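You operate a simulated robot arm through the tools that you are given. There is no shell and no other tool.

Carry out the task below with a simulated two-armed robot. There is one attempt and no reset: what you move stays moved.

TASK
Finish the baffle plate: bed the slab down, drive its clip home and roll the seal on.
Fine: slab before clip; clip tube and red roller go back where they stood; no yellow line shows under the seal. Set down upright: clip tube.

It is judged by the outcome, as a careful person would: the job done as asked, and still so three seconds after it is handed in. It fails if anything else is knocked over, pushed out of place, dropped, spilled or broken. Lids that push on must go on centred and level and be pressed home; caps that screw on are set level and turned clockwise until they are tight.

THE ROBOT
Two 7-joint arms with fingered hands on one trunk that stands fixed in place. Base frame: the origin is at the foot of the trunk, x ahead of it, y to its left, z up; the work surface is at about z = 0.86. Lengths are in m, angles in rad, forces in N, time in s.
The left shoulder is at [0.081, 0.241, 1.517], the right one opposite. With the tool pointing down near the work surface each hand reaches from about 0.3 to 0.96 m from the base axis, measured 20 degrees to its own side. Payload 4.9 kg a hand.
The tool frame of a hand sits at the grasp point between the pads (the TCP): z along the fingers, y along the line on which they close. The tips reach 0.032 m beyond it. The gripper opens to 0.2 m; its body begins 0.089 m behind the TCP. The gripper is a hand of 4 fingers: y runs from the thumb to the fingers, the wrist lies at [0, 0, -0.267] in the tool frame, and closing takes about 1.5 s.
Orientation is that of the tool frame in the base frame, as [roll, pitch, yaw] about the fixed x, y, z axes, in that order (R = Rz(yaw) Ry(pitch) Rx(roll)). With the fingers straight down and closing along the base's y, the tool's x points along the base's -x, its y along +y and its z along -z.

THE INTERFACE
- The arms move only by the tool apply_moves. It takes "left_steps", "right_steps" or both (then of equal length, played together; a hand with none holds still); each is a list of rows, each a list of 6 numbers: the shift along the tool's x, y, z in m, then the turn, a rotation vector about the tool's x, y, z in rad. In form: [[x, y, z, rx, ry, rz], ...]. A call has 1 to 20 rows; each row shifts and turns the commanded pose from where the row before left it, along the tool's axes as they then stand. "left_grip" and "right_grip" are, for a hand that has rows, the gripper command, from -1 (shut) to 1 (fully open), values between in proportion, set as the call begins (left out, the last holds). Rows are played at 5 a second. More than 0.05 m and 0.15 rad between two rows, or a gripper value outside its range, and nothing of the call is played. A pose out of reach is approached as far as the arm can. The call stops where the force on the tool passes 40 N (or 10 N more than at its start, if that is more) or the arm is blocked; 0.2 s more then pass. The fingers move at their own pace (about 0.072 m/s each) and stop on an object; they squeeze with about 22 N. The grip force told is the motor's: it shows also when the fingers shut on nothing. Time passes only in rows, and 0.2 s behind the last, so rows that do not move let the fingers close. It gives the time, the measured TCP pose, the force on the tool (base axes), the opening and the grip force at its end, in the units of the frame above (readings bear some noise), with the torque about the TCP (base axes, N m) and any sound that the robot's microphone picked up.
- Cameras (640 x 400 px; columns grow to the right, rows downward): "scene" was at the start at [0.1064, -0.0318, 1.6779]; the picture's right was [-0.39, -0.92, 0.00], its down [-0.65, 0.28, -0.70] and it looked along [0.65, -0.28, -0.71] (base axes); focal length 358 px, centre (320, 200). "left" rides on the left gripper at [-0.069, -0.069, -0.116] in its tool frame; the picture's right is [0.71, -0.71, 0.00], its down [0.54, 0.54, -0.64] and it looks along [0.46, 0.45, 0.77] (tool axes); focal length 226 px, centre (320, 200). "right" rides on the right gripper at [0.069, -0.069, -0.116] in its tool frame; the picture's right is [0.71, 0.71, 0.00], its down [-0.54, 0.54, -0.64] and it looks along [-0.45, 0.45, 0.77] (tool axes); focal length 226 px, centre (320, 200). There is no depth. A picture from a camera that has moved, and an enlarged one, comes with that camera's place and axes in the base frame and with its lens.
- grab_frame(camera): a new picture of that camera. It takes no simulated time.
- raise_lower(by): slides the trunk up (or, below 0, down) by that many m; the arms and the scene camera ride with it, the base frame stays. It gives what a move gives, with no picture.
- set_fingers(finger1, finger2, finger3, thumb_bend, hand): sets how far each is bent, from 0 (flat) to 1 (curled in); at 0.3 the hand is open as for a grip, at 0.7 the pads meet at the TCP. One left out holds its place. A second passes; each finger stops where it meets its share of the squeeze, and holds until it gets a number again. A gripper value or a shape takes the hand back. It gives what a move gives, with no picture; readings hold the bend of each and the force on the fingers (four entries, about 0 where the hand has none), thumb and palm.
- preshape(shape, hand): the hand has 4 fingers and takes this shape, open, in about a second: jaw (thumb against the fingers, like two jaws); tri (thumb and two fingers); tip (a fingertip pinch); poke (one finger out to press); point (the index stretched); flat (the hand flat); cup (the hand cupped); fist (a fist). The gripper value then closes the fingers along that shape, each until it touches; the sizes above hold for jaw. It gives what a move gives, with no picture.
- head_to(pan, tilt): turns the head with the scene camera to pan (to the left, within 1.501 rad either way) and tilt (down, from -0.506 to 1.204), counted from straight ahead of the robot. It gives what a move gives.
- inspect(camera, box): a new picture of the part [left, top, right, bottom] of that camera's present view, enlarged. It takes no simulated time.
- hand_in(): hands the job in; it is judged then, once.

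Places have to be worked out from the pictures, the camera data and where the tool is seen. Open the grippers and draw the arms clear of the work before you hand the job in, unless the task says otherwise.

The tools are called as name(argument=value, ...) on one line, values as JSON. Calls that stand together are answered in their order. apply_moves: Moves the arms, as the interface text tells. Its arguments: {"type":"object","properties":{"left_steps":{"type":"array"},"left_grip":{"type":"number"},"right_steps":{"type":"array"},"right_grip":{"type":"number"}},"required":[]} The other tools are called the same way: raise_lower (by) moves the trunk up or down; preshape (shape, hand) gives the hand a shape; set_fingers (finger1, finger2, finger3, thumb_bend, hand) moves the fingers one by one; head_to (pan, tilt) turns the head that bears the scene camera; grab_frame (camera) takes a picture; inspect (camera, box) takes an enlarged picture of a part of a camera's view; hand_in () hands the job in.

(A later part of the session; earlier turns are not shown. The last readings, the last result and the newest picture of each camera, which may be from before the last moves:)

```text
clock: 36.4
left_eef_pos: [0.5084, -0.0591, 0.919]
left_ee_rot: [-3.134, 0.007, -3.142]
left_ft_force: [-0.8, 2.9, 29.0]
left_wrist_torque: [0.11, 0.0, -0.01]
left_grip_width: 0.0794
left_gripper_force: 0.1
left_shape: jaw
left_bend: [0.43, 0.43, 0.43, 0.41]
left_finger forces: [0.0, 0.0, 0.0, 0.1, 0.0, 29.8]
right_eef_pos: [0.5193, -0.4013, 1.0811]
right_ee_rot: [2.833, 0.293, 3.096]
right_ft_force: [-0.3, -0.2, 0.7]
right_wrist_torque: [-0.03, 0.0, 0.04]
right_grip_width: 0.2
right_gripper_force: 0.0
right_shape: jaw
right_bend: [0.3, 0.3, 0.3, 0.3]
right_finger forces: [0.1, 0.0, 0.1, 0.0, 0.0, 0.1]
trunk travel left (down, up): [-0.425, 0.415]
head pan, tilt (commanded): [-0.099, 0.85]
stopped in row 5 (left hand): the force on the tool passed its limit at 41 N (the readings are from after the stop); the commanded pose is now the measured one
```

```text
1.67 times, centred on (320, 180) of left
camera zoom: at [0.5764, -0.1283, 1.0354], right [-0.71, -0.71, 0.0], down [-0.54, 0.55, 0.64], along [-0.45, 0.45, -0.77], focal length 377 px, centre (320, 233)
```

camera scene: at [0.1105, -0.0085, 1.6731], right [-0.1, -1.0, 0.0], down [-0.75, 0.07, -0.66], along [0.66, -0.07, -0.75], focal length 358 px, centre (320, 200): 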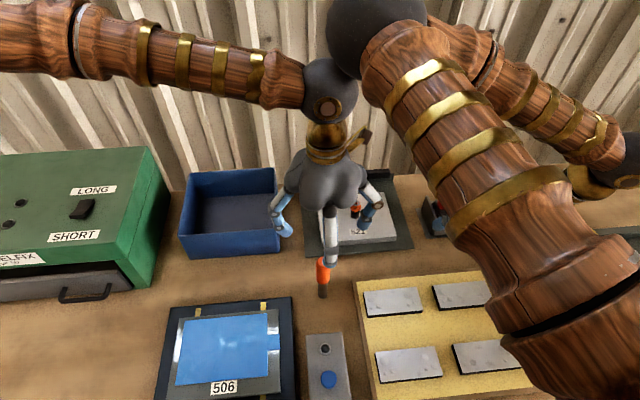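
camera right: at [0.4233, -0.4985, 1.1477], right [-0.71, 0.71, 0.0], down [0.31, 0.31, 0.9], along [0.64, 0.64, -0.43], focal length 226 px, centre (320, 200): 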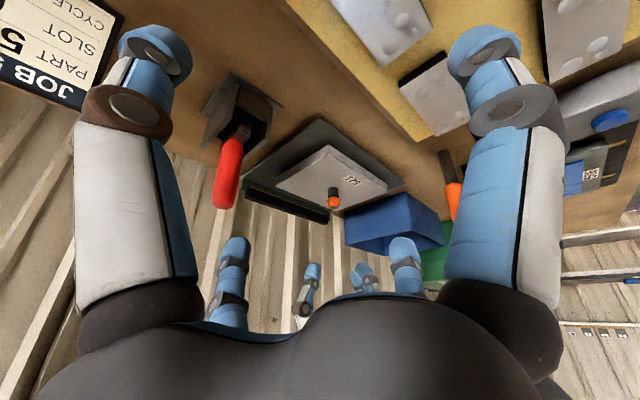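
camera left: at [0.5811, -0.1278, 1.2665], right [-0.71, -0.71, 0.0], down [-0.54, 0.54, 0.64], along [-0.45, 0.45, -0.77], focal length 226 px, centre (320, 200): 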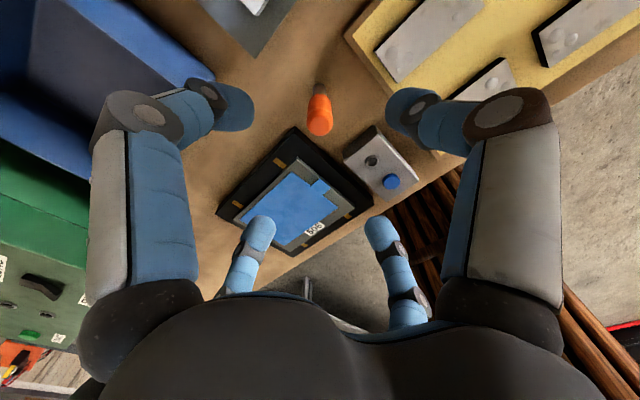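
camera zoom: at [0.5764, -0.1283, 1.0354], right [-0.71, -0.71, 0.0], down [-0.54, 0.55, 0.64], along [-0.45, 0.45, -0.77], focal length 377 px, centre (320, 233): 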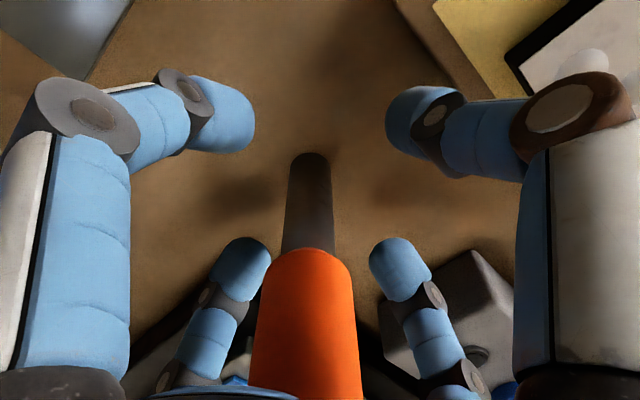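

The palm now bears on the handle top (palm reads 30 N). I back off 2 mm and close the fingers on the tube.

apply_moves(left_steps=[[0, 0, -0.002, 0, 0, 0], [0, 0, 0, 0, 0, 0], [0, 0, 0, 0, 0, 0], [0, 0, 0, 0, 0, 0], [0, 0, 0, 0, 0, 0], [0, 0, 0, 0, 0, 0], [0, 0, 0, 0, 0, 0], [0, 0, 0, 0, 0, 0]], left_grip=-1)

inspect(camera="left", box=[180, 60, 460, 300])

inspect(camera="right", box=[400, 120, 500, 260])

```text
clock: 38.2
left_eef_pos: [0.5085, -0.0589, 0.9204]
left_ee_rot: [-3.136, 0.003, -3.141]
left_ft_force: [1.0, 1.2, 10.6]
left_wrist_torque: [0.05, -0.15, 0.02]
left_grip_width: 0.009
left_gripper_force: 22.0
left_shape: jaw
left_bend: [0.73, 0.59, 0.73, 0.7]
left_finger forces: [19.0, 17.7, 16.8, 0.1, 18.4, 21.9]
right_eef_pos: [0.5191, -0.4011, 1.0819]
right_ee_rot: [2.832, 0.295, 3.097]
right_ft_force: [0.5, 0.1, -0.3]
right_wrist_torque: [0.01, -0.02, 0.0]
right_grip_width: 0.1998
right_gripper_force: 0.1
right_shape: jaw
right_bend: [0.3, 0.3, 0.3, 0.3]
right_finger forces: [0.0, 0.1, 0.0, 0.1, 0.1, 0.0]
trunk travel left (down, up): [-0.425, 0.415]
head pan, tilt (commanded): [-0.099, 0.85]
```

```text
1.67 times, centred on (320, 180) of left
camera zoom: at [0.5767, -0.1277, 1.0353], right [-0.71, -0.71, 0.0], down [-0.54, 0.55, 0.64], along [-0.45, 0.45, -0.77], focal length 377 px, centre (320, 233)
```

zoom: 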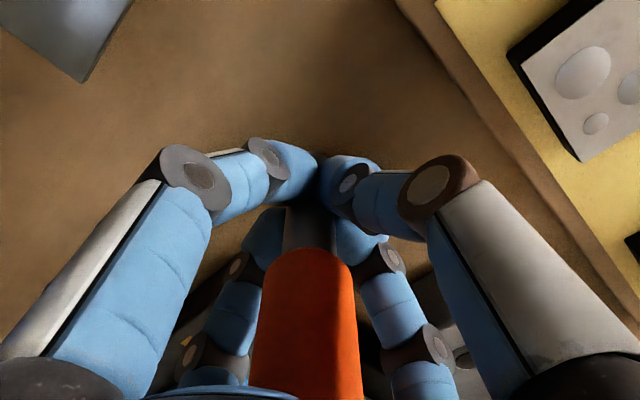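

```text
2.86 times, centred on (450, 190) of right
camera zoom: at [0.423, -0.4985, 1.1478], right [-0.71, 0.71, 0.0], down [0.31, 0.31, 0.9], along [0.64, 0.64, -0.43], focal length 646 px, centre (-51, 229)
```

zoom: 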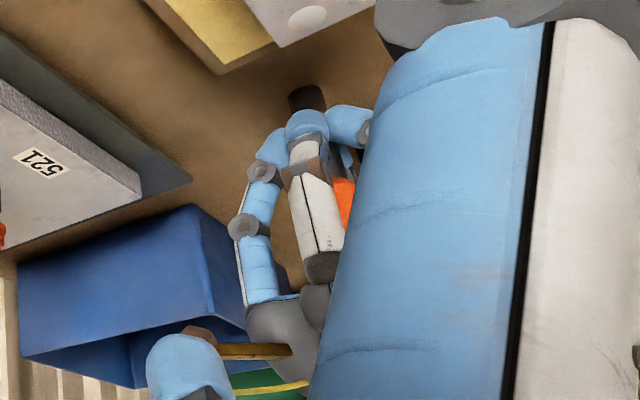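

The tube is held by four fingers with the palm on top. I lift it straight up.

apply_moves(left_steps=[[0, 0, -0.01, 0, 0, 0], [0, 0, -0.03, 0, 0, 0], [0, 0, -0.05, 0, 0, 0], [0, 0, -0.05, 0, 0, 0], [0, 0, -0.05, 0, 0, 0], [0, 0, 0, 0, 0, 0]])

grab_frame(camera="scene")

grab_frame(camera="right")

inspect(camera="left", box=[180, 60, 460, 300])

```text
clock: 39.6
left_eef_pos: [0.5079, -0.0577, 1.1051]
left_ee_rot: [-3.136, 0.002, 3.141]
left_ft_force: [-0.1, -0.4, -1.4]
left_wrist_torque: [0.0, 0.01, -0.01]
left_grip_width: 0.0088
left_gripper_force: 22.1
left_shape: jaw
left_bend: [0.73, 0.59, 0.73, 0.7]
left_finger forces: [18.0, 16.9, 16.9, 0.1, 17.8, 15.0]
right_eef_pos: [0.5205, -0.4003, 1.0803]
right_ee_rot: [2.833, 0.294, 3.096]
right_ft_force: [-1.0, -1.1, 0.2]
right_wrist_torque: [-0.01, 0.0, 0.02]
right_grip_width: 0.2
right_gripper_force: 0.0
right_shape: jaw
right_bend: [0.3, 0.3, 0.3, 0.3]
right_finger forces: [0.1, 0.0, 0.1, 0.1, 0.0, 0.0]
trunk travel left (down, up): [-0.425, 0.415]
head pan, tilt (commanded): [-0.099, 0.85]
```

```text
taken
camera scene: at [0.1103, -0.0076, 1.6731], right [-0.1, -1.0, 0.0], down [-0.75, 0.07, -0.66], along [0.66, -0.07, -0.75], focal length 358 px, centre (320, 200)
```

scene: 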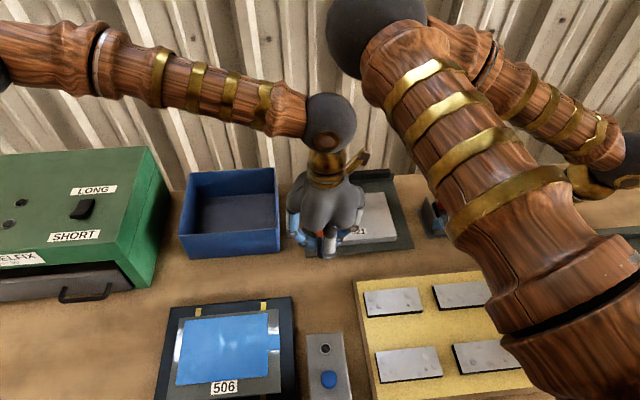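

```text
taken
camera right: at [0.424, -0.4986, 1.1473], right [-0.71, 0.71, 0.0], down [0.31, 0.31, 0.9], along [0.64, 0.64, -0.43], focal length 226 px, centre (320, 200)
```

right: 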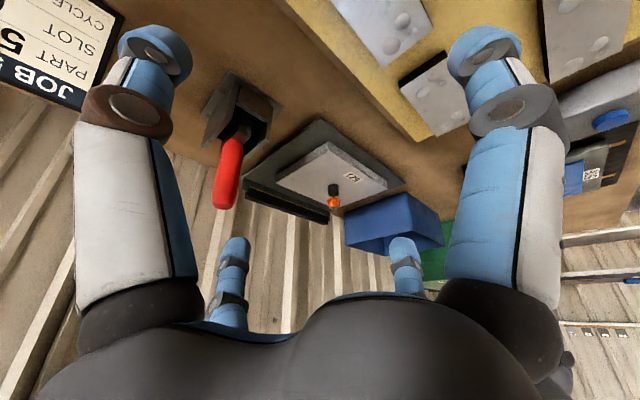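

```text
1.67 times, centred on (320, 180) of left
camera zoom: at [0.5762, -0.1276, 1.221], right [-0.71, -0.71, 0.0], down [-0.54, 0.54, 0.64], along [-0.45, 0.45, -0.77], focal length 377 px, centre (320, 233)
```

zoom: 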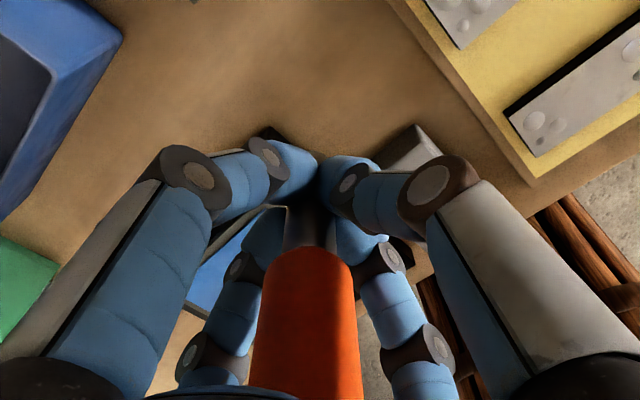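

The tube is up and secure. I carry it across to above the clip at height.

apply_moves(left_steps=[[-0.0414, -0.0218, 0, 0, 0, 0], [-0.0414, -0.0218, 0, 0, 0, 0], [-0.0414, -0.0218, 0, 0, 0, 0], [-0.0414, -0.0218, 0, 0, 0, 0], [-0.0414, -0.0218, 0, 0, 0, 0], [0, 0, 0.02, 0, 0, 0], [0, 0, 0.02, 0, 0, 0], [0, 0, 0, 0, 0, 0]])

inspect(camera="scene", box=[300, 130, 420, 230])

inspect(camera="right", box=[280, 150, 390, 260])

```text
clock: 41.4
left_eef_pos: [0.7168, -0.168, 1.0704]
left_ee_rot: [-3.136, 0.0, -3.141]
left_ft_force: [-0.1, 0.1, -2.1]
left_wrist_torque: [0.0, 0.04, 0.02]
left_grip_width: 0.0086
left_gripper_force: 21.9
left_shape: jaw
left_bend: [0.73, 0.59, 0.73, 0.7]
left_finger forces: [18.2, 16.8, 17.2, 0.0, 17.9, 14.0]
right_eef_pos: [0.5212, -0.4008, 1.0803]
right_ee_rot: [2.833, 0.295, 3.094]
right_ft_force: [-0.4, -0.6, 0.3]
right_wrist_torque: [0.0, 0.03, 0.0]
right_grip_width: 0.1999
right_gripper_force: 0.0
right_shape: jaw
right_bend: [0.3, 0.3, 0.3, 0.3]
right_finger forces: [0.1, 0.0, 0.0, 0.0, 0.0, 0.1]
trunk travel left (down, up): [-0.425, 0.415]
head pan, tilt (commanded): [-0.099, 0.85]
```

```text
4.00 times, centred on (360, 180) of scene
camera zoom: at [0.1101, -0.0087, 1.6731], right [-0.1, -0.99, 0.0], down [-0.75, 0.08, -0.66], along [0.66, -0.07, -0.75], focal length 1432 px, centre (160, 280)
```

zoom: 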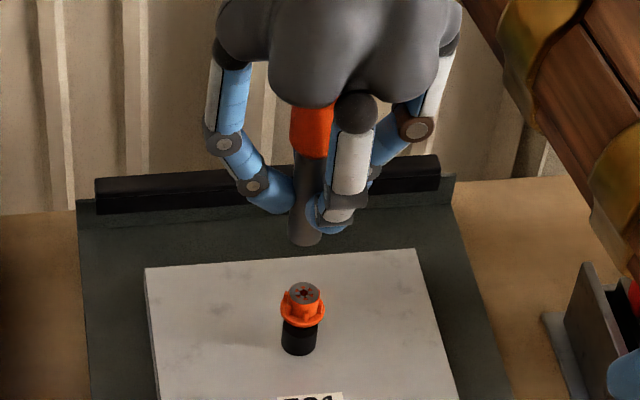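

```text
3.64 times, centred on (335, 205) of right
camera zoom: at [0.4237, -0.4995, 1.1471], right [-0.71, 0.71, 0.0], down [0.31, 0.31, 0.9], along [0.64, 0.64, -0.43], focal length 822 px, centre (266, 182)
```

zoom: 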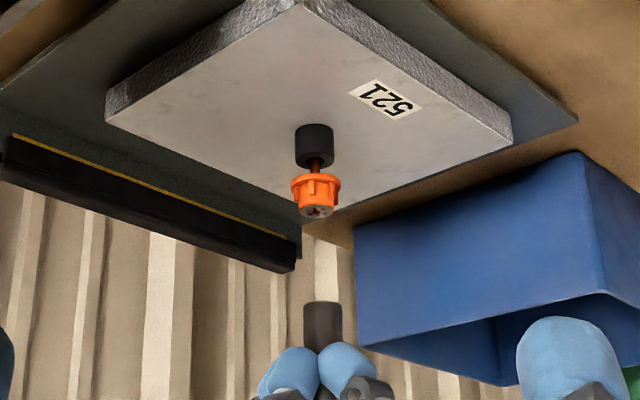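

The tube hangs nearly over the clip. I zoom both views more tightly to measure the remaining offset and any tilt.

inspect(camera="scene", box=[335, 155, 385, 220])

inspect(camera="right", box=[310, 180, 360, 250])

```text
6.15 times, centred on (360, 188) of scene
camera zoom: at [0.1101, -0.0087, 1.6731], right [-0.1, -0.99, 0.0], down [-0.75, 0.08, -0.66], along [0.66, -0.07, -0.75], focal length 2203 px, centre (74, 277)
```

zoom: 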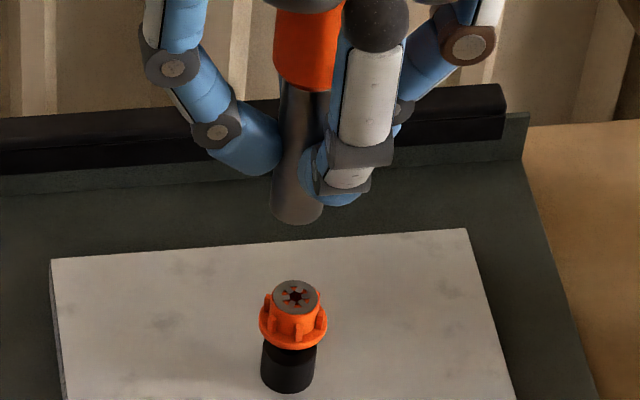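

```text
5.71 times, centred on (335, 215) of right
camera zoom: at [0.4237, -0.4995, 1.1471], right [-0.71, 0.71, 0.0], down [0.31, 0.31, 0.9], along [0.64, 0.64, -0.43], focal length 1292 px, centre (234, 114)
```

zoom: 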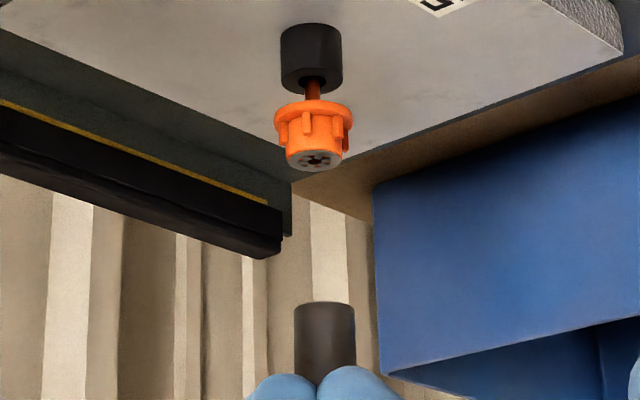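

Measured offset: the tube is about 1 mm in +x and 4 mm in +y from the clip axis, and it hangs vertical. I correct and lower by 3.5 cm.

apply_moves(left_steps=[[0.0012, -0.0041, 0, 0, 0, 0], [0, 0, 0.015, 0, 0, 0], [0, 0, 0.015, 0, 0, 0], [0, 0, 0.005, 0, 0, 0], [0, 0, 0, 0, 0, 0]])

inspect(camera="scene", box=[335, 165, 385, 215])

inspect(camera="right", box=[310, 175, 360, 225])

```text
clock: 42.6
left_eef_pos: [0.7139, -0.1706, 1.0366]
left_ee_rot: [-3.137, 0.003, 3.14]
left_ft_force: [-1.1, 0.3, -1.3]
left_wrist_torque: [-0.02, 0.01, 0.0]
left_grip_width: 0.0087
left_gripper_force: 22.4
left_shape: jaw
left_bend: [0.73, 0.59, 0.73, 0.7]
left_finger forces: [18.3, 16.9, 17.2, 0.0, 17.8, 14.0]
right_eef_pos: [0.5197, -0.4013, 1.0812]
right_ee_rot: [2.833, 0.295, 3.097]
right_ft_force: [-0.2, 0.8, -0.7]
right_wrist_torque: [0.0, -0.01, 0.01]
right_grip_width: 0.1998
right_gripper_force: 0.1
right_shape: jaw
right_bend: [0.3, 0.3, 0.3, 0.3]
right_finger forces: [0.0, 0.1, 0.0, 0.1, 0.0, 0.1]
trunk travel left (down, up): [-0.425, 0.415]
head pan, tilt (commanded): [-0.099, 0.85]
```

```text
8.00 times, centred on (360, 190) of scene
camera zoom: at [0.1099, -0.0078, 1.6732], right [-0.1, -1.0, 0.0], down [-0.75, 0.07, -0.66], along [0.66, -0.07, -0.75], focal length 2864 px, centre (0, 280)
```

zoom: 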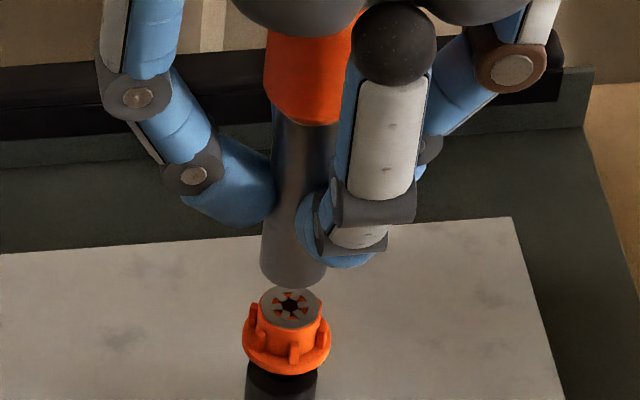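

```text
8.00 times, centred on (335, 200) of right
camera zoom: at [0.4237, -0.4988, 1.1474], right [-0.71, 0.71, 0.0], down [0.31, 0.31, 0.9], along [0.64, 0.64, -0.43], focal length 1808 px, centre (200, 200)
```

zoom: 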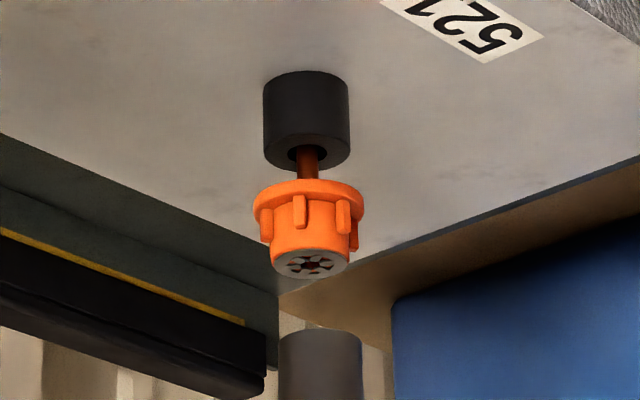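

Scene view is aligned to 0.5 mm; the right view shows about 1.9 mm left to go, so I shift (+1.7,-1.0) mm and lower 10 mm.

apply_moves(left_steps=[[-0.0017, -0.001, 0, 0, 0, 0], [0, 0, 0.005, 0, 0, 0], [0, 0, 0.005, 0, 0, 0], [0, 0, 0, 0, 0, 0]])

inspect(camera="scene", box=[335, 165, 385, 215])

inspect(camera="right", box=[310, 175, 360, 225])

```text
clock: 43.6
left_eef_pos: [0.7162, -0.172, 1.0257]
left_ee_rot: [-3.136, 0.002, -3.141]
left_ft_force: [-0.1, 0.0, -1.7]
left_wrist_torque: [0.0, 0.03, -0.02]
left_grip_width: 0.0088
left_gripper_force: 21.9
left_shape: jaw
left_bend: [0.73, 0.59, 0.73, 0.7]
left_finger forces: [18.2, 16.8, 17.1, 0.0, 17.8, 13.8]
right_eef_pos: [0.52, -0.4007, 1.0813]
right_ee_rot: [2.833, 0.295, 3.097]
right_ft_force: [-0.3, 1.3, 0.6]
right_wrist_torque: [-0.01, -0.03, 0.01]
right_grip_width: 0.1996
right_gripper_force: 0.1
right_shape: jaw
right_bend: [0.3, 0.3, 0.3, 0.3]
right_finger forces: [0.0, 0.1, 0.1, 0.0, 0.0, 0.0]
trunk travel left (down, up): [-0.425, 0.415]
head pan, tilt (commanded): [-0.099, 0.85]
```

```text
8.00 times, centred on (360, 190) of scene
camera zoom: at [0.1097, -0.0078, 1.6732], right [-0.1, -1.0, 0.0], down [-0.75, 0.07, -0.66], along [0.66, -0.07, -0.75], focal length 2864 px, centre (0, 280)
```

zoom: 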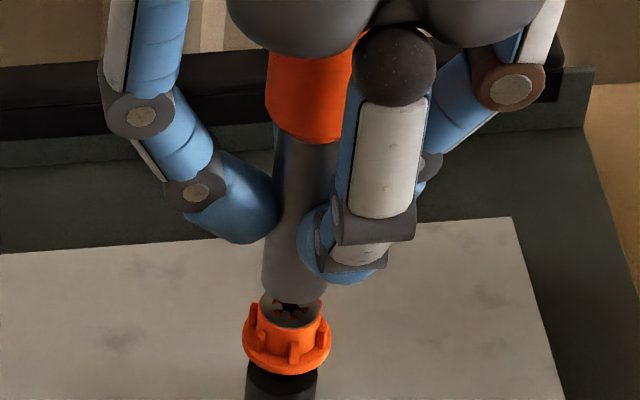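

```text
8.00 times, centred on (335, 200) of right
camera zoom: at [0.4236, -0.4988, 1.1474], right [-0.71, 0.71, 0.0], down [0.31, 0.31, 0.9], along [0.64, 0.64, -0.43], focal length 1808 px, centre (200, 200)
```

zoom: 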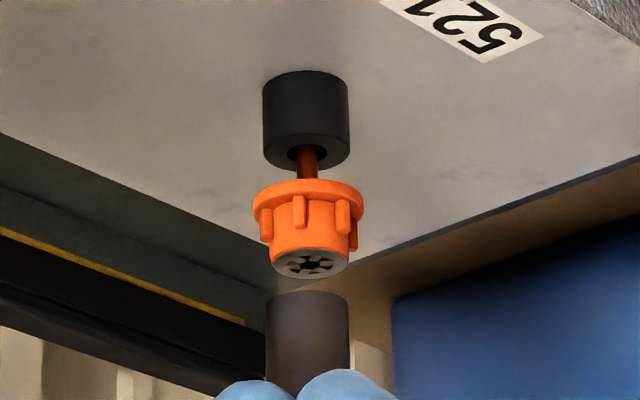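

Aligned in the scene view; about 1.3 mm over in the right view. I correct by that and lower gently onto the clip.

apply_moves(left_steps=[[0.0012, 0.0004, 0, 0, 0, 0], [0, 0, 0.003, 0, 0, 0], [0, 0, 0.003, 0, 0, 0], [0, 0, 0, 0, 0, 0]])

inspect(camera="scene", box=[335, 165, 385, 215])

inspect(camera="right", box=[310, 175, 360, 225])

```text
clock: 44.6
left_eef_pos: [0.7146, -0.1715, 1.0216]
left_ee_rot: [-3.136, 0.003, 3.141]
left_ft_force: [0.6, -0.4, -2.1]
left_wrist_torque: [-0.02, 0.0, 0.01]
left_grip_width: 0.0089
left_gripper_force: 22.0
left_shape: jaw
left_bend: [0.73, 0.59, 0.73, 0.7]
left_finger forces: [18.2, 16.8, 17.0, 0.0, 17.9, 14.0]
right_eef_pos: [0.5213, -0.401, 1.0812]
right_ee_rot: [2.832, 0.293, 3.095]
right_ft_force: [0.1, 0.6, 0.7]
right_wrist_torque: [0.03, 0.04, -0.02]
right_grip_width: 0.1999
right_gripper_force: 0.1
right_shape: jaw
right_bend: [0.3, 0.3, 0.3, 0.3]
right_finger forces: [0.1, 0.1, 0.0, 0.0, 0.0, 0.0]
trunk travel left (down, up): [-0.425, 0.415]
head pan, tilt (commanded): [-0.099, 0.85]
```

```text
8.00 times, centred on (360, 190) of scene
camera zoom: at [0.1098, -0.0077, 1.6732], right [-0.1, -1.0, 0.0], down [-0.75, 0.07, -0.66], along [0.66, -0.07, -0.75], focal length 2864 px, centre (0, 280)
```

zoom: 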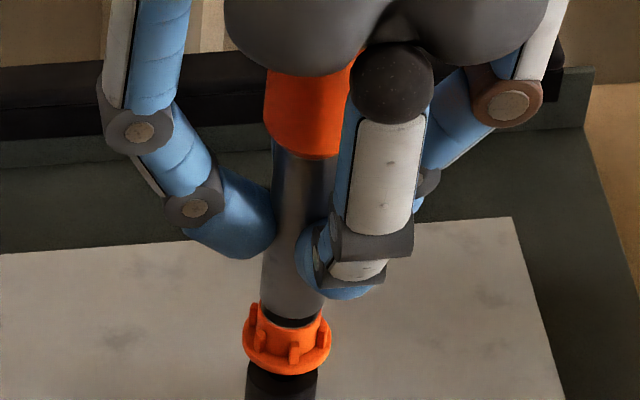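

```text
8.00 times, centred on (335, 200) of right
camera zoom: at [0.4236, -0.4987, 1.1474], right [-0.71, 0.71, 0.0], down [0.31, 0.31, 0.9], along [0.64, 0.64, -0.43], focal length 1808 px, centre (200, 200)
```

zoom: 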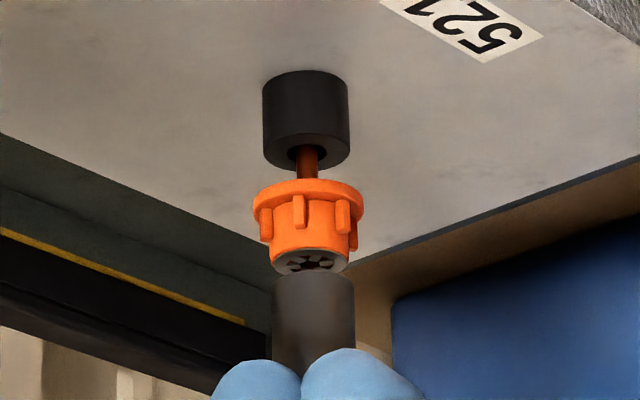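

Tube and clip are now coaxial within half a millimetre in both views. I push down in small steps.

apply_moves(left_steps=[[0, 0, 0.002, 0, 0, 0], [0, 0, 0.002, 0, 0, 0], [0, 0, 0.002, 0, 0, 0], [0, 0, 0.002, 0, 0, 0], [0, 0, 0, 0, 0, 0]])

inspect(camera="right", box=[310, 175, 360, 225])

```text
clock: 45.8
left_eef_pos: [0.7146, -0.1724, 1.0122]
left_ee_rot: [-3.137, 0.004, 3.141]
left_ft_force: [0.6, 0.2, 4.2]
left_wrist_torque: [0.08, 0.02, -0.04]
left_grip_width: 0.0089
left_gripper_force: 21.9
left_shape: jaw
left_bend: [0.73, 0.59, 0.73, 0.7]
left_finger forces: [18.5, 17.4, 17.3, 0.0, 18.1, 16.8]
right_eef_pos: [0.5199, -0.4006, 1.0823]
right_ee_rot: [2.833, 0.294, 3.096]
right_ft_force: [-0.4, -0.7, 0.7]
right_wrist_torque: [-0.02, -0.01, 0.04]
right_grip_width: 0.2002
right_gripper_force: 0.1
right_shape: jaw
right_bend: [0.3, 0.3, 0.3, 0.3]
right_finger forces: [0.1, 0.0, 0.0, 0.0, 0.1, 0.0]
trunk travel left (down, up): [-0.425, 0.415]
head pan, tilt (commanded): [-0.099, 0.85]
```

```text
8.00 times, centred on (335, 200) of right
camera zoom: at [0.4234, -0.4986, 1.1476], right [-0.71, 0.71, 0.0], down [0.31, 0.31, 0.9], along [0.64, 0.64, -0.43], focal length 1808 px, centre (200, 200)
```

zoom: 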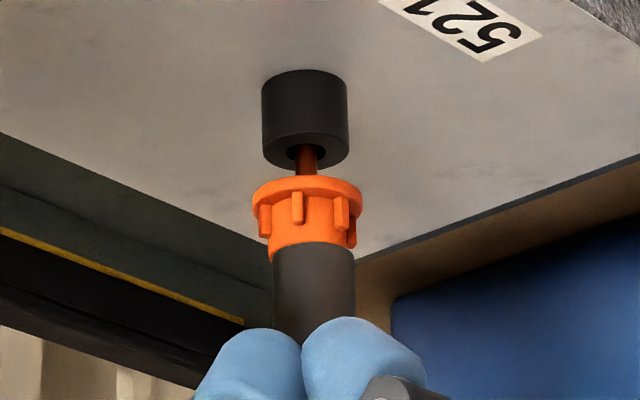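

The tube is seated on the clip (about 6 N). I drive it down further, watching the force.

apply_moves(left_steps=[[0, 0, 0.002, 0, 0, 0], [0, 0, 0.002, 0, 0, 0], [0, 0, 0.002, 0, 0, 0], [0, 0, 0, 0, 0, 0]])

inspect(camera="right", box=[310, 175, 360, 225])

```text
clock: 46.8
left_eef_pos: [0.713, -0.1707, 1.0055]
left_ee_rot: [-3.136, 0.002, -3.141]
left_ft_force: [0.8, 0.5, 0.9]
left_wrist_torque: [-0.03, -0.03, 0.01]
left_grip_width: 0.009
left_gripper_force: 22.3
left_shape: jaw
left_bend: [0.73, 0.59, 0.73, 0.7]
left_finger forces: [18.4, 17.3, 17.4, 0.0, 18.7, 15.3]
right_eef_pos: [0.5211, -0.4009, 1.0817]
right_ee_rot: [2.833, 0.293, 3.096]
right_ft_force: [-0.7, -0.1, -0.7]
right_wrist_torque: [0.0, -0.01, -0.02]
right_grip_width: 0.1998
right_gripper_force: 0.0
right_shape: jaw
right_bend: [0.3, 0.3, 0.3, 0.3]
right_finger forces: [0.0, 0.0, 0.0, 0.0, 0.1, 0.0]
trunk travel left (down, up): [-0.425, 0.415]
head pan, tilt (commanded): [-0.099, 0.85]
```

```text
8.00 times, centred on (335, 200) of right
camera zoom: at [0.4234, -0.4987, 1.1475], right [-0.71, 0.71, 0.0], down [0.31, 0.31, 0.9], along [0.64, 0.64, -0.43], focal length 1808 px, centre (200, 200)
```

zoom: 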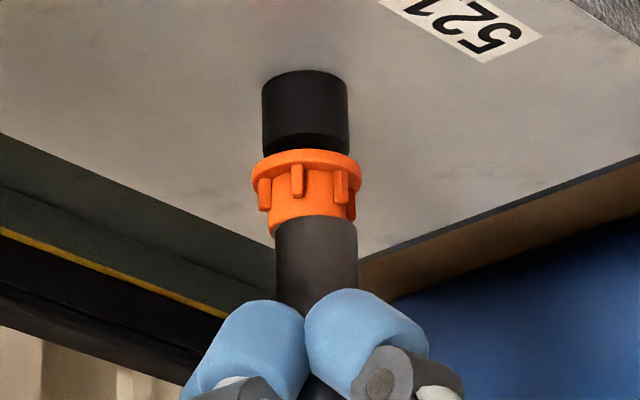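

The clip slid down easily and is almost at the collar. I keep driving until it stops firmly.

apply_moves(left_steps=[[0, 0, 0.002, 0, 0, 0], [0, 0, 0.002, 0, 0, 0], [0, 0, 0.002, 0, 0, 0], [0, 0, 0, 0, 0, 0]])

inspect(camera="right", box=[310, 175, 360, 225])

```text
clock: 47.8
left_eef_pos: [0.7135, -0.1705, 0.9996]
left_ee_rot: [-3.137, 0.004, -3.141]
left_ft_force: [0.8, 0.5, 4.5]
left_wrist_torque: [-0.01, -0.06, 0.01]
left_grip_width: 0.009
left_gripper_force: 21.9
left_shape: jaw
left_bend: [0.73, 0.59, 0.73, 0.7]
left_finger forces: [18.7, 17.3, 17.4, 0.0, 18.9, 16.1]
right_eef_pos: [0.5195, -0.4015, 1.0818]
right_ee_rot: [2.833, 0.295, 3.098]
right_ft_force: [-0.3, 0.0, 0.7]
right_wrist_torque: [0.06, -0.03, -0.01]
right_grip_width: 0.2
right_gripper_force: 0.1
right_shape: jaw
right_bend: [0.3, 0.3, 0.3, 0.3]
right_finger forces: [0.0, 0.0, 0.1, 0.1, 0.0, 0.0]
trunk travel left (down, up): [-0.425, 0.415]
head pan, tilt (commanded): [-0.099, 0.85]
```

```text
8.00 times, centred on (335, 200) of right
camera zoom: at [0.4232, -0.4987, 1.1476], right [-0.71, 0.71, 0.0], down [0.31, 0.31, 0.9], along [0.64, 0.64, -0.43], focal length 1808 px, centre (200, 200)
```

zoom: 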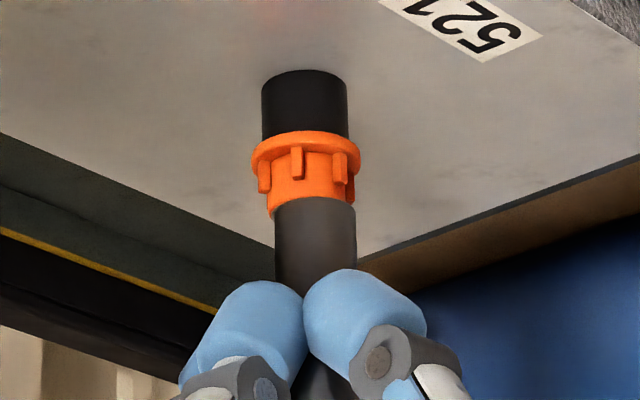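

The clip flange is now going over the collar; still light force, so I continue.

apply_moves(left_steps=[[0, 0, 0.002, 0, 0, 0], [0, 0, 0.002, 0, 0, 0], [0, 0, 0.002, 0, 0, 0], [0, 0, 0, 0, 0, 0]])

inspect(camera="right", box=[310, 175, 360, 225])

```text
clock: 48.8
left_eef_pos: [0.7125, -0.1713, 0.9987]
left_ee_rot: [-3.133, 0.008, -3.14]
left_ft_force: [1.6, 1.7, 40.2]
left_wrist_torque: [0.39, -0.18, 0.01]
left_grip_width: 0.0089
left_gripper_force: 22.0
left_shape: jaw
left_bend: [0.73, 0.59, 0.73, 0.7]
left_finger forces: [21.1, 20.1, 18.5, 0.0, 20.4, 35.6]
right_eef_pos: [0.5188, -0.4003, 1.0834]
right_ee_rot: [2.831, 0.299, 3.094]
right_ft_force: [0.2, -0.1, -0.3]
right_wrist_torque: [0.02, 0.0, 0.02]
right_grip_width: 0.1999
right_gripper_force: 0.1
right_shape: jaw
right_bend: [0.3, 0.3, 0.3, 0.3]
right_finger forces: [0.0, 0.0, 0.0, 0.0, 0.1, 0.0]
trunk travel left (down, up): [-0.425, 0.415]
head pan, tilt (commanded): [-0.099, 0.85]
```

```text
8.00 times, centred on (335, 200) of right
camera zoom: at [0.4204, -0.4977, 1.1496], right [-0.71, 0.71, 0.0], down [0.3, 0.31, 0.9], along [0.64, 0.64, -0.43], focal length 1808 px, centre (200, 200)
```

zoom: 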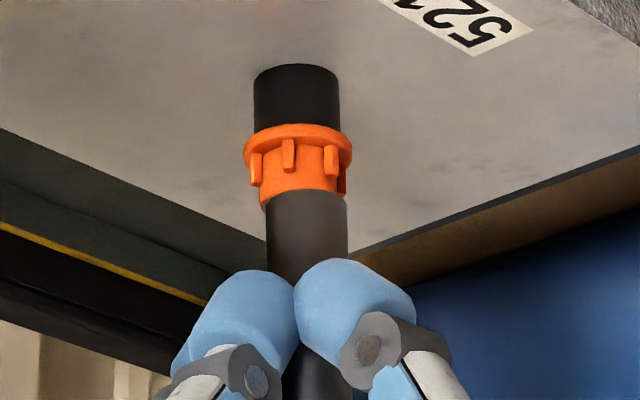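

The clip came to a hard stop on the collar at 40 N, so it is home. I raise the tube straight up and check the clip stays.

apply_moves(left_steps=[[0, 0, -0.004, 0, 0, 0], [0, 0, -0.006, 0, 0, 0], [0, 0, -0.02, 0, 0, 0], [0, 0, -0.03, 0, 0, 0], [0, 0, -0.03, 0, 0, 0], [0, 0, -0.03, 0, 0, 0], [0, 0, 0, 0, 0, 0]])

inspect(camera="right", box=[310, 175, 360, 225])

inspect(camera="scene", box=[320, 170, 400, 230])

inspect(camera="right", box=[240, 120, 420, 230])

```text
clock: 50.4
left_eef_pos: [0.715, -0.1703, 1.1129]
left_ee_rot: [-3.135, 0.004, -3.14]
left_ft_force: [0.1, -0.4, -2.0]
left_wrist_torque: [0.0, 0.02, -0.01]
left_grip_width: 0.0087
left_gripper_force: 21.7
left_shape: jaw
left_bend: [0.73, 0.59, 0.73, 0.7]
left_finger forces: [18.8, 17.5, 18.1, 0.1, 19.2, 12.6]
right_eef_pos: [0.5212, -0.4025, 1.081]
right_ee_rot: [2.833, 0.296, 3.096]
right_ft_force: [-0.2, -0.3, -0.6]
right_wrist_torque: [0.02, 0.02, 0.01]
right_grip_width: 0.1999
right_gripper_force: 0.1
right_shape: jaw
right_bend: [0.3, 0.3, 0.3, 0.3]
right_finger forces: [0.0, 0.1, 0.1, 0.1, 0.0, 0.0]
trunk travel left (down, up): [-0.425, 0.415]
head pan, tilt (commanded): [-0.099, 0.85]
```

```text
8.00 times, centred on (335, 200) of right
camera zoom: at [0.4236, -0.4987, 1.1474], right [-0.71, 0.71, 0.0], down [0.31, 0.31, 0.9], along [0.64, 0.64, -0.43], focal length 1808 px, centre (200, 200)
```

zoom: 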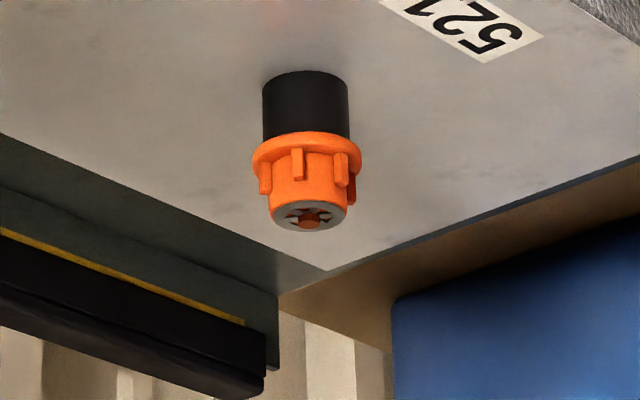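

```text
6.67 times, centred on (360, 200) of scene
camera zoom: at [0.1098, -0.0077, 1.6732], right [-0.1, -1.0, 0.0], down [-0.75, 0.07, -0.66], along [0.66, -0.07, -0.75], focal length 2387 px, centre (53, 200)
```

zoom: 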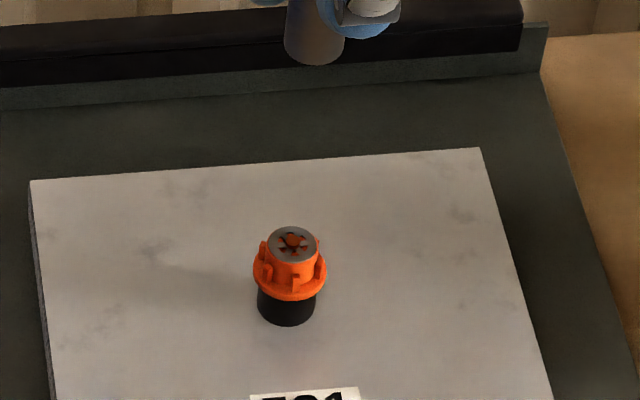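

```text
3.56 times, centred on (330, 175) of right
camera zoom: at [0.4236, -0.4987, 1.1474], right [-0.71, 0.71, 0.0], down [0.31, 0.31, 0.9], along [0.64, 0.64, -0.43], focal length 804 px, centre (284, 289)
```

zoom: 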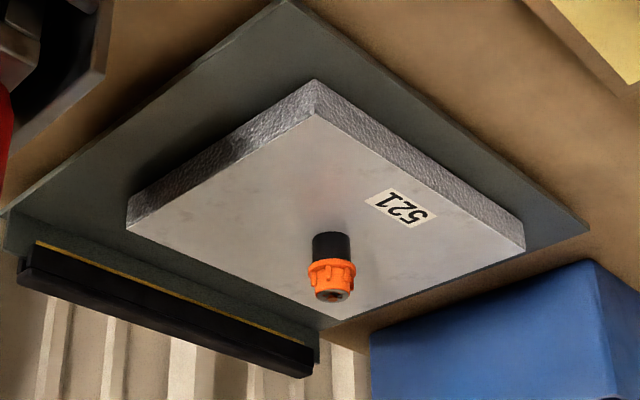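

The clip sits square on the collar with the pin tip through its star washer. I carry the tube back over its original spot and lower most of the way.

apply_moves(left_steps=[[0.04126, 0.02274, 0, 0, 0, 0], [0.04126, 0.02274, 0, 0, 0, 0], [0.04126, 0.02274, 0, 0, 0, 0], [0.04126, 0.02274, 0, 0, 0, 0], [0.04126, 0.02274, 0, 0, 0, 0], [0, 0, 0.04, 0, 0, 0], [0, 0, 0.04, 0, 0, 0], [0, 0, 0.04, 0, 0, 0], [0, 0, 0.03, 0, 0, 0], [0, 0, 0.02, 0, 0, 0], [0, 0, 0, 0, 0, 0]])

inspect(camera="scene", box=[260, 180, 400, 320])

inspect(camera="right", box=[400, 120, 500, 260])

```text
clock: 52.8
left_eef_pos: [0.5094, -0.0587, 0.9409]
left_ee_rot: [-3.137, 0.004, 3.141]
left_ft_force: [-0.7, 0.2, -0.8]
left_wrist_torque: [0.0, 0.02, -0.02]
left_grip_width: 0.0088
left_gripper_force: 21.7
left_shape: jaw
left_bend: [0.73, 0.59, 0.73, 0.7]
left_finger forces: [18.2, 17.6, 18.0, 0.1, 19.1, 11.7]
right_eef_pos: [0.5203, -0.4004, 1.0816]
right_ee_rot: [2.833, 0.295, 3.097]
right_ft_force: [0.0, -0.9, 0.2]
right_wrist_torque: [0.03, -0.01, -0.01]
right_grip_width: 0.1998
right_gripper_force: 0.1
right_shape: jaw
right_bend: [0.3, 0.3, 0.3, 0.3]
right_finger forces: [0.0, 0.0, 0.0, 0.0, 0.0, 0.0]
trunk travel left (down, up): [-0.425, 0.415]
head pan, tilt (commanded): [-0.099, 0.85]
```

```text
2.86 times, centred on (330, 250) of scene
camera zoom: at [0.109, -0.0074, 1.6732], right [-0.1, -1.0, 0.0], down [-0.75, 0.07, -0.66], along [0.66, -0.07, -0.75], focal length 1023 px, centre (291, 57)
```

zoom: 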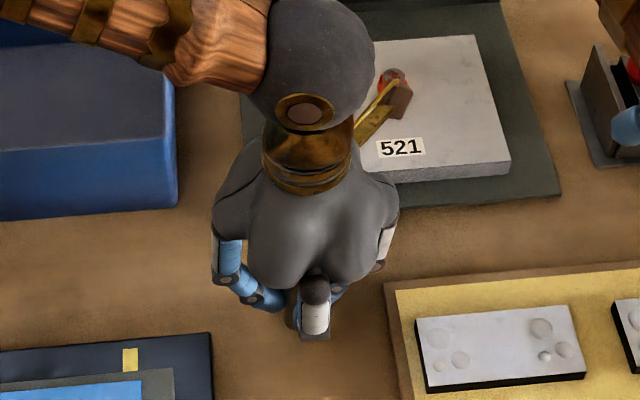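

```text
2.86 times, centred on (450, 190) of right
camera zoom: at [0.4231, -0.4985, 1.1478], right [-0.71, 0.71, 0.0], down [0.31, 0.31, 0.9], along [0.64, 0.64, -0.43], focal length 646 px, centre (-51, 229)
```

zoom: 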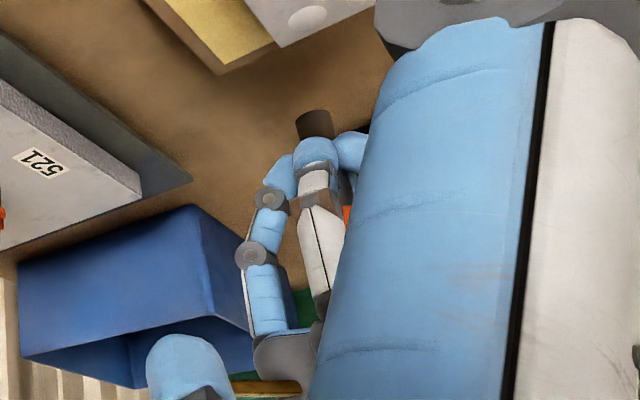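

The tube is back over its spot at about 2 cm height. I lower it to the table in small steps until it touches.

apply_moves(left_steps=[[0, 0, 0.005, 0, 0, 0], [0, 0, 0.005, 0, 0, 0], [0, 0, 0.004, 0, 0, 0], [0, 0, 0.003, 0, 0, 0], [0, 0, 0.002, 0, 0, 0], [0, 0, 0, 0, 0, 0]])

```text
clock: 54.2
left_eef_pos: [0.5101, -0.0578, 0.9236]
left_ee_rot: [-3.137, 0.002, 3.14]
left_ft_force: [-0.2, -0.7, -1.8]
left_wrist_torque: [-0.01, 0.01, 0.02]
left_grip_width: 0.0088
left_gripper_force: 22.5
left_shape: jaw
left_bend: [0.73, 0.59, 0.73, 0.7]
left_finger forces: [18.4, 17.5, 18.1, 0.1, 19.1, 11.6]
right_eef_pos: [0.5193, -0.4018, 1.0803]
right_ee_rot: [2.833, 0.295, 3.096]
right_ft_force: [0.4, -0.5, -0.8]
right_wrist_torque: [0.0, 0.03, 0.0]
right_grip_width: 0.2001
right_gripper_force: 0.1
right_shape: jaw
right_bend: [0.3, 0.3, 0.3, 0.3]
right_finger forces: [0.1, 0.0, 0.0, 0.0, 0.0, 0.0]
trunk travel left (down, up): [-0.425, 0.415]
head pan, tilt (commanded): [-0.099, 0.85]
```

Not quite touching (force still shows the tube's weight). I lower a few more millimetres.

apply_moves(left_steps=[[0, 0, 0.001, 0, 0, 0], [0, 0, 0.001, 0, 0, 0], [0, 0, 0.001, 0, 0, 0], [0, 0, 0, 0, 0, 0]])

```text
clock: 55.2
left_eef_pos: [0.5103, -0.0576, 0.9197]
left_ee_rot: [-3.137, 0.003, -3.14]
left_ft_force: [0.5, -0.2, 2.6]
left_wrist_torque: [-0.02, -0.03, 0.0]
left_grip_width: 0.0088
left_gripper_force: 22.3
left_shape: jaw
left_bend: [0.73, 0.59, 0.73, 0.7]
left_finger forces: [18.7, 17.6, 18.3, 0.1, 19.5, 13.2]
right_eef_pos: [0.5207, -0.4004, 1.0821]
right_ee_rot: [2.833, 0.293, 3.096]
right_ft_force: [-0.5, 0.2, -0.8]
right_wrist_torque: [0.02, -0.01, 0.01]
right_grip_width: 0.2001
right_gripper_force: 0.1
right_shape: jaw
right_bend: [0.3, 0.3, 0.3, 0.3]
right_finger forces: [0.1, 0.1, 0.0, 0.0, 0.0, 0.0]
trunk travel left (down, up): [-0.425, 0.415]
head pan, tilt (commanded): [-0.099, 0.85]
```

The tube stands on the table (about 4 N contact). I open the fingers with the palm still resting on top, then check before rising.

apply_moves(left_steps=[[0, 0, 0, 0, 0, 0], [0, 0, 0, 0, 0, 0], [0, 0, 0, 0, 0, 0], [0, 0, 0, 0, 0, 0], [0, 0, 0, 0, 0, 0], [0, 0, 0, 0, 0, 0]], left_grip=0.1)

inspect(camera="left", box=[180, 60, 460, 300])

```text
clock: 56.6
left_eef_pos: [0.5081, -0.0581, 0.9195]
left_ee_rot: [-3.136, 0.003, 3.141]
left_ft_force: [-0.8, -0.4, 9.6]
left_wrist_torque: [0.05, -0.02, -0.01]
left_grip_width: 0.1097
left_gripper_force: 0.1
left_shape: jaw
left_bend: [0.36, 0.36, 0.36, 0.34]
left_finger forces: [0.0, 0.1, 0.1, 0.0, 0.0, 9.4]
right_eef_pos: [0.5185, -0.4013, 1.0818]
right_ee_rot: [2.832, 0.294, 3.098]
right_ft_force: [0.3, 0.7, 0.9]
right_wrist_torque: [0.01, -0.05, -0.02]
right_grip_width: 0.1998
right_gripper_force: 0.0
right_shape: jaw
right_bend: [0.3, 0.3, 0.3, 0.3]
right_finger forces: [0.0, 0.1, 0.1, 0.1, 0.1, 0.0]
trunk travel left (down, up): [-0.425, 0.415]
head pan, tilt (commanded): [-0.099, 0.85]
```

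```text
1.67 times, centred on (320, 180) of left
camera zoom: at [0.5766, -0.1268, 1.0359], right [-0.71, -0.71, 0.0], down [-0.54, 0.55, 0.64], along [-0.45, 0.45, -0.77], focal length 377 px, centre (320, 233)
```

zoom: 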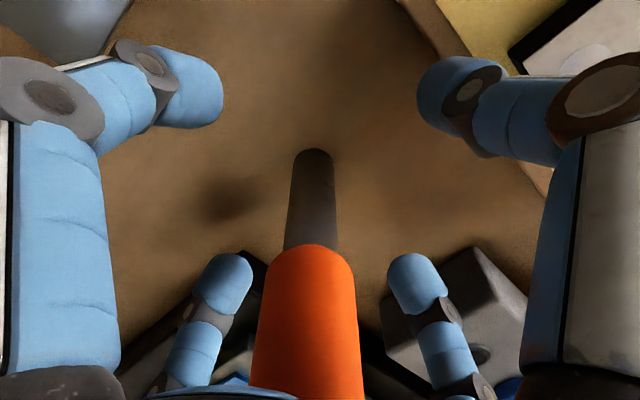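

The tube stands free with clearance all around the fingers. I raise the left hand straight up slowly at first, then clear.

apply_moves(left_steps=[[0, 0, -0.003, 0, 0, 0], [0, 0, -0.006, 0, 0, 0], [0, 0, -0.02, 0, 0, 0], [0, 0, -0.04, 0, 0, 0], [0, 0, -0.05, 0, 0, 0], [0, 0, -0.05, 0, 0, 0], [0, 0, -0.05, 0, 0, 0], [0, 0, -0.05, 0, 0, 0], [0, 0, 0, 0, 0, 0]])

inspect(camera="scene", box=[290, 240, 360, 310])

grab_frame(camera="scene")

```text
clock: 58.8
left_eef_pos: [0.5032, -0.0456, 1.1683]
left_ee_rot: [3.109, -0.024, -3.141]
left_ft_force: [-0.1, -0.4, 0.0]
left_wrist_torque: [0.02, -0.03, 0.01]
left_grip_width: 0.11
left_gripper_force: 0.1
left_shape: jaw
left_bend: [0.36, 0.36, 0.36, 0.34]
left_finger forces: [0.1, 0.1, 0.1, 0.0, 0.0, 0.0]
right_eef_pos: [0.5256, -0.3994, 1.0875]
right_ee_rot: [2.822, 0.31, 3.092]
right_ft_force: [-0.5, -0.4, -0.4]
right_wrist_torque: [-0.03, 0.03, 0.0]
right_grip_width: 0.1999
right_gripper_force: 0.0
right_shape: jaw
right_bend: [0.3, 0.3, 0.3, 0.3]
right_finger forces: [0.0, 0.0, 0.1, 0.1, 0.0, 0.0]
trunk travel left (down, up): [-0.425, 0.415]
head pan, tilt (commanded): [-0.099, 0.85]
stopped in row 9 (left hand): the arm was blocked; the commanded pose is now the measured one
```

```text
5.71 times, centred on (325, 275) of scene
camera zoom: at [0.11, -0.0079, 1.6732], right [-0.1, -1.0, 0.0], down [-0.75, 0.07, -0.66], along [0.66, -0.07, -0.75], focal length 2046 px, centre (291, -229)
```

zoom: 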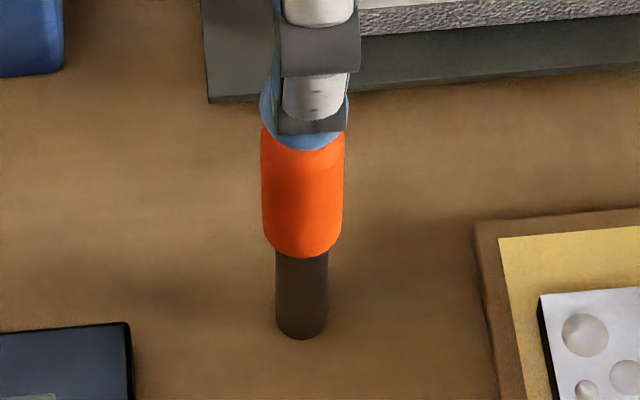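

```text
taken
camera scene: at [0.11, -0.0079, 1.6732], right [-0.1, -1.0, 0.0], down [-0.75, 0.07, -0.66], along [0.66, -0.07, -0.75], focal length 358 px, centre (320, 200)
```

scene: 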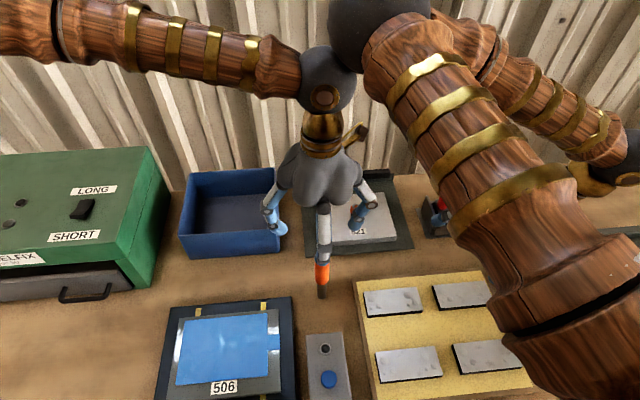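

While rising, the left forearm came up against the right elbow (arm blocked), with no harm seen; the tube stands upright within a few mm of its old spot. I move the left hand away to the left to separate the arms.

apply_moves(left_steps=[[0, 0.03, 0, 0, 0, 0], [0, 0.04, 0, 0, 0, 0], [0, 0.05, 0, 0, 0, 0], [0, 0.05, -0.02, 0, 0, 0], [0, 0.05, -0.03, 0, 0, 0], [0, 0, 0, 0, 0, 0]])

grab_frame(camera="scene")

inspect(camera="scene", box=[290, 240, 360, 310])

```text
refused: row 4 steps farther than a row can; nothing moved
```

```text
taken
camera scene: at [0.11, -0.0079, 1.6732], right [-0.1, -1.0, 0.0], down [-0.75, 0.07, -0.66], along [0.66, -0.07, -0.75], focal length 358 px, centre (320, 200)
```

scene: 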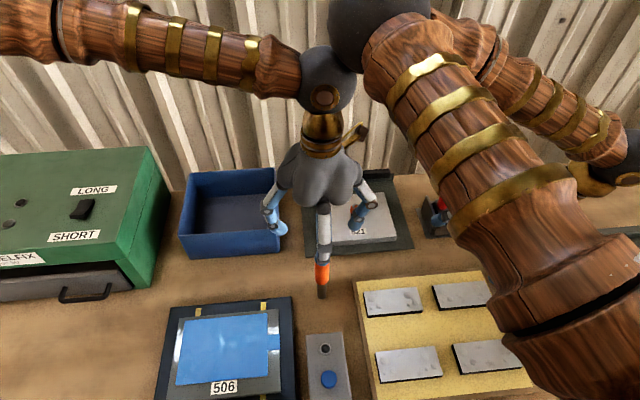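

```text
5.71 times, centred on (325, 275) of scene
camera zoom: at [0.11, -0.0079, 1.6732], right [-0.1, -1.0, 0.0], down [-0.75, 0.07, -0.66], along [0.66, -0.07, -0.75], focal length 2046 px, centre (291, -229)
```

zoom: 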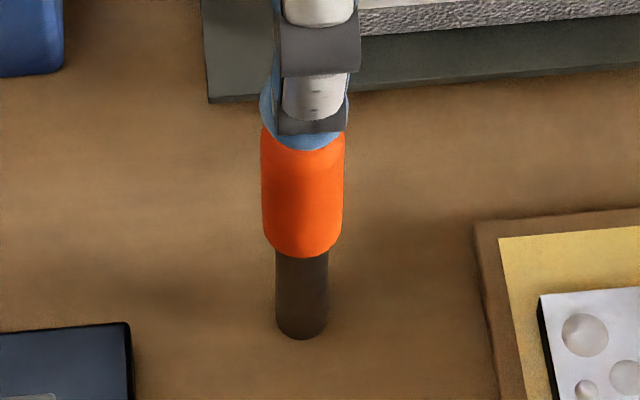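

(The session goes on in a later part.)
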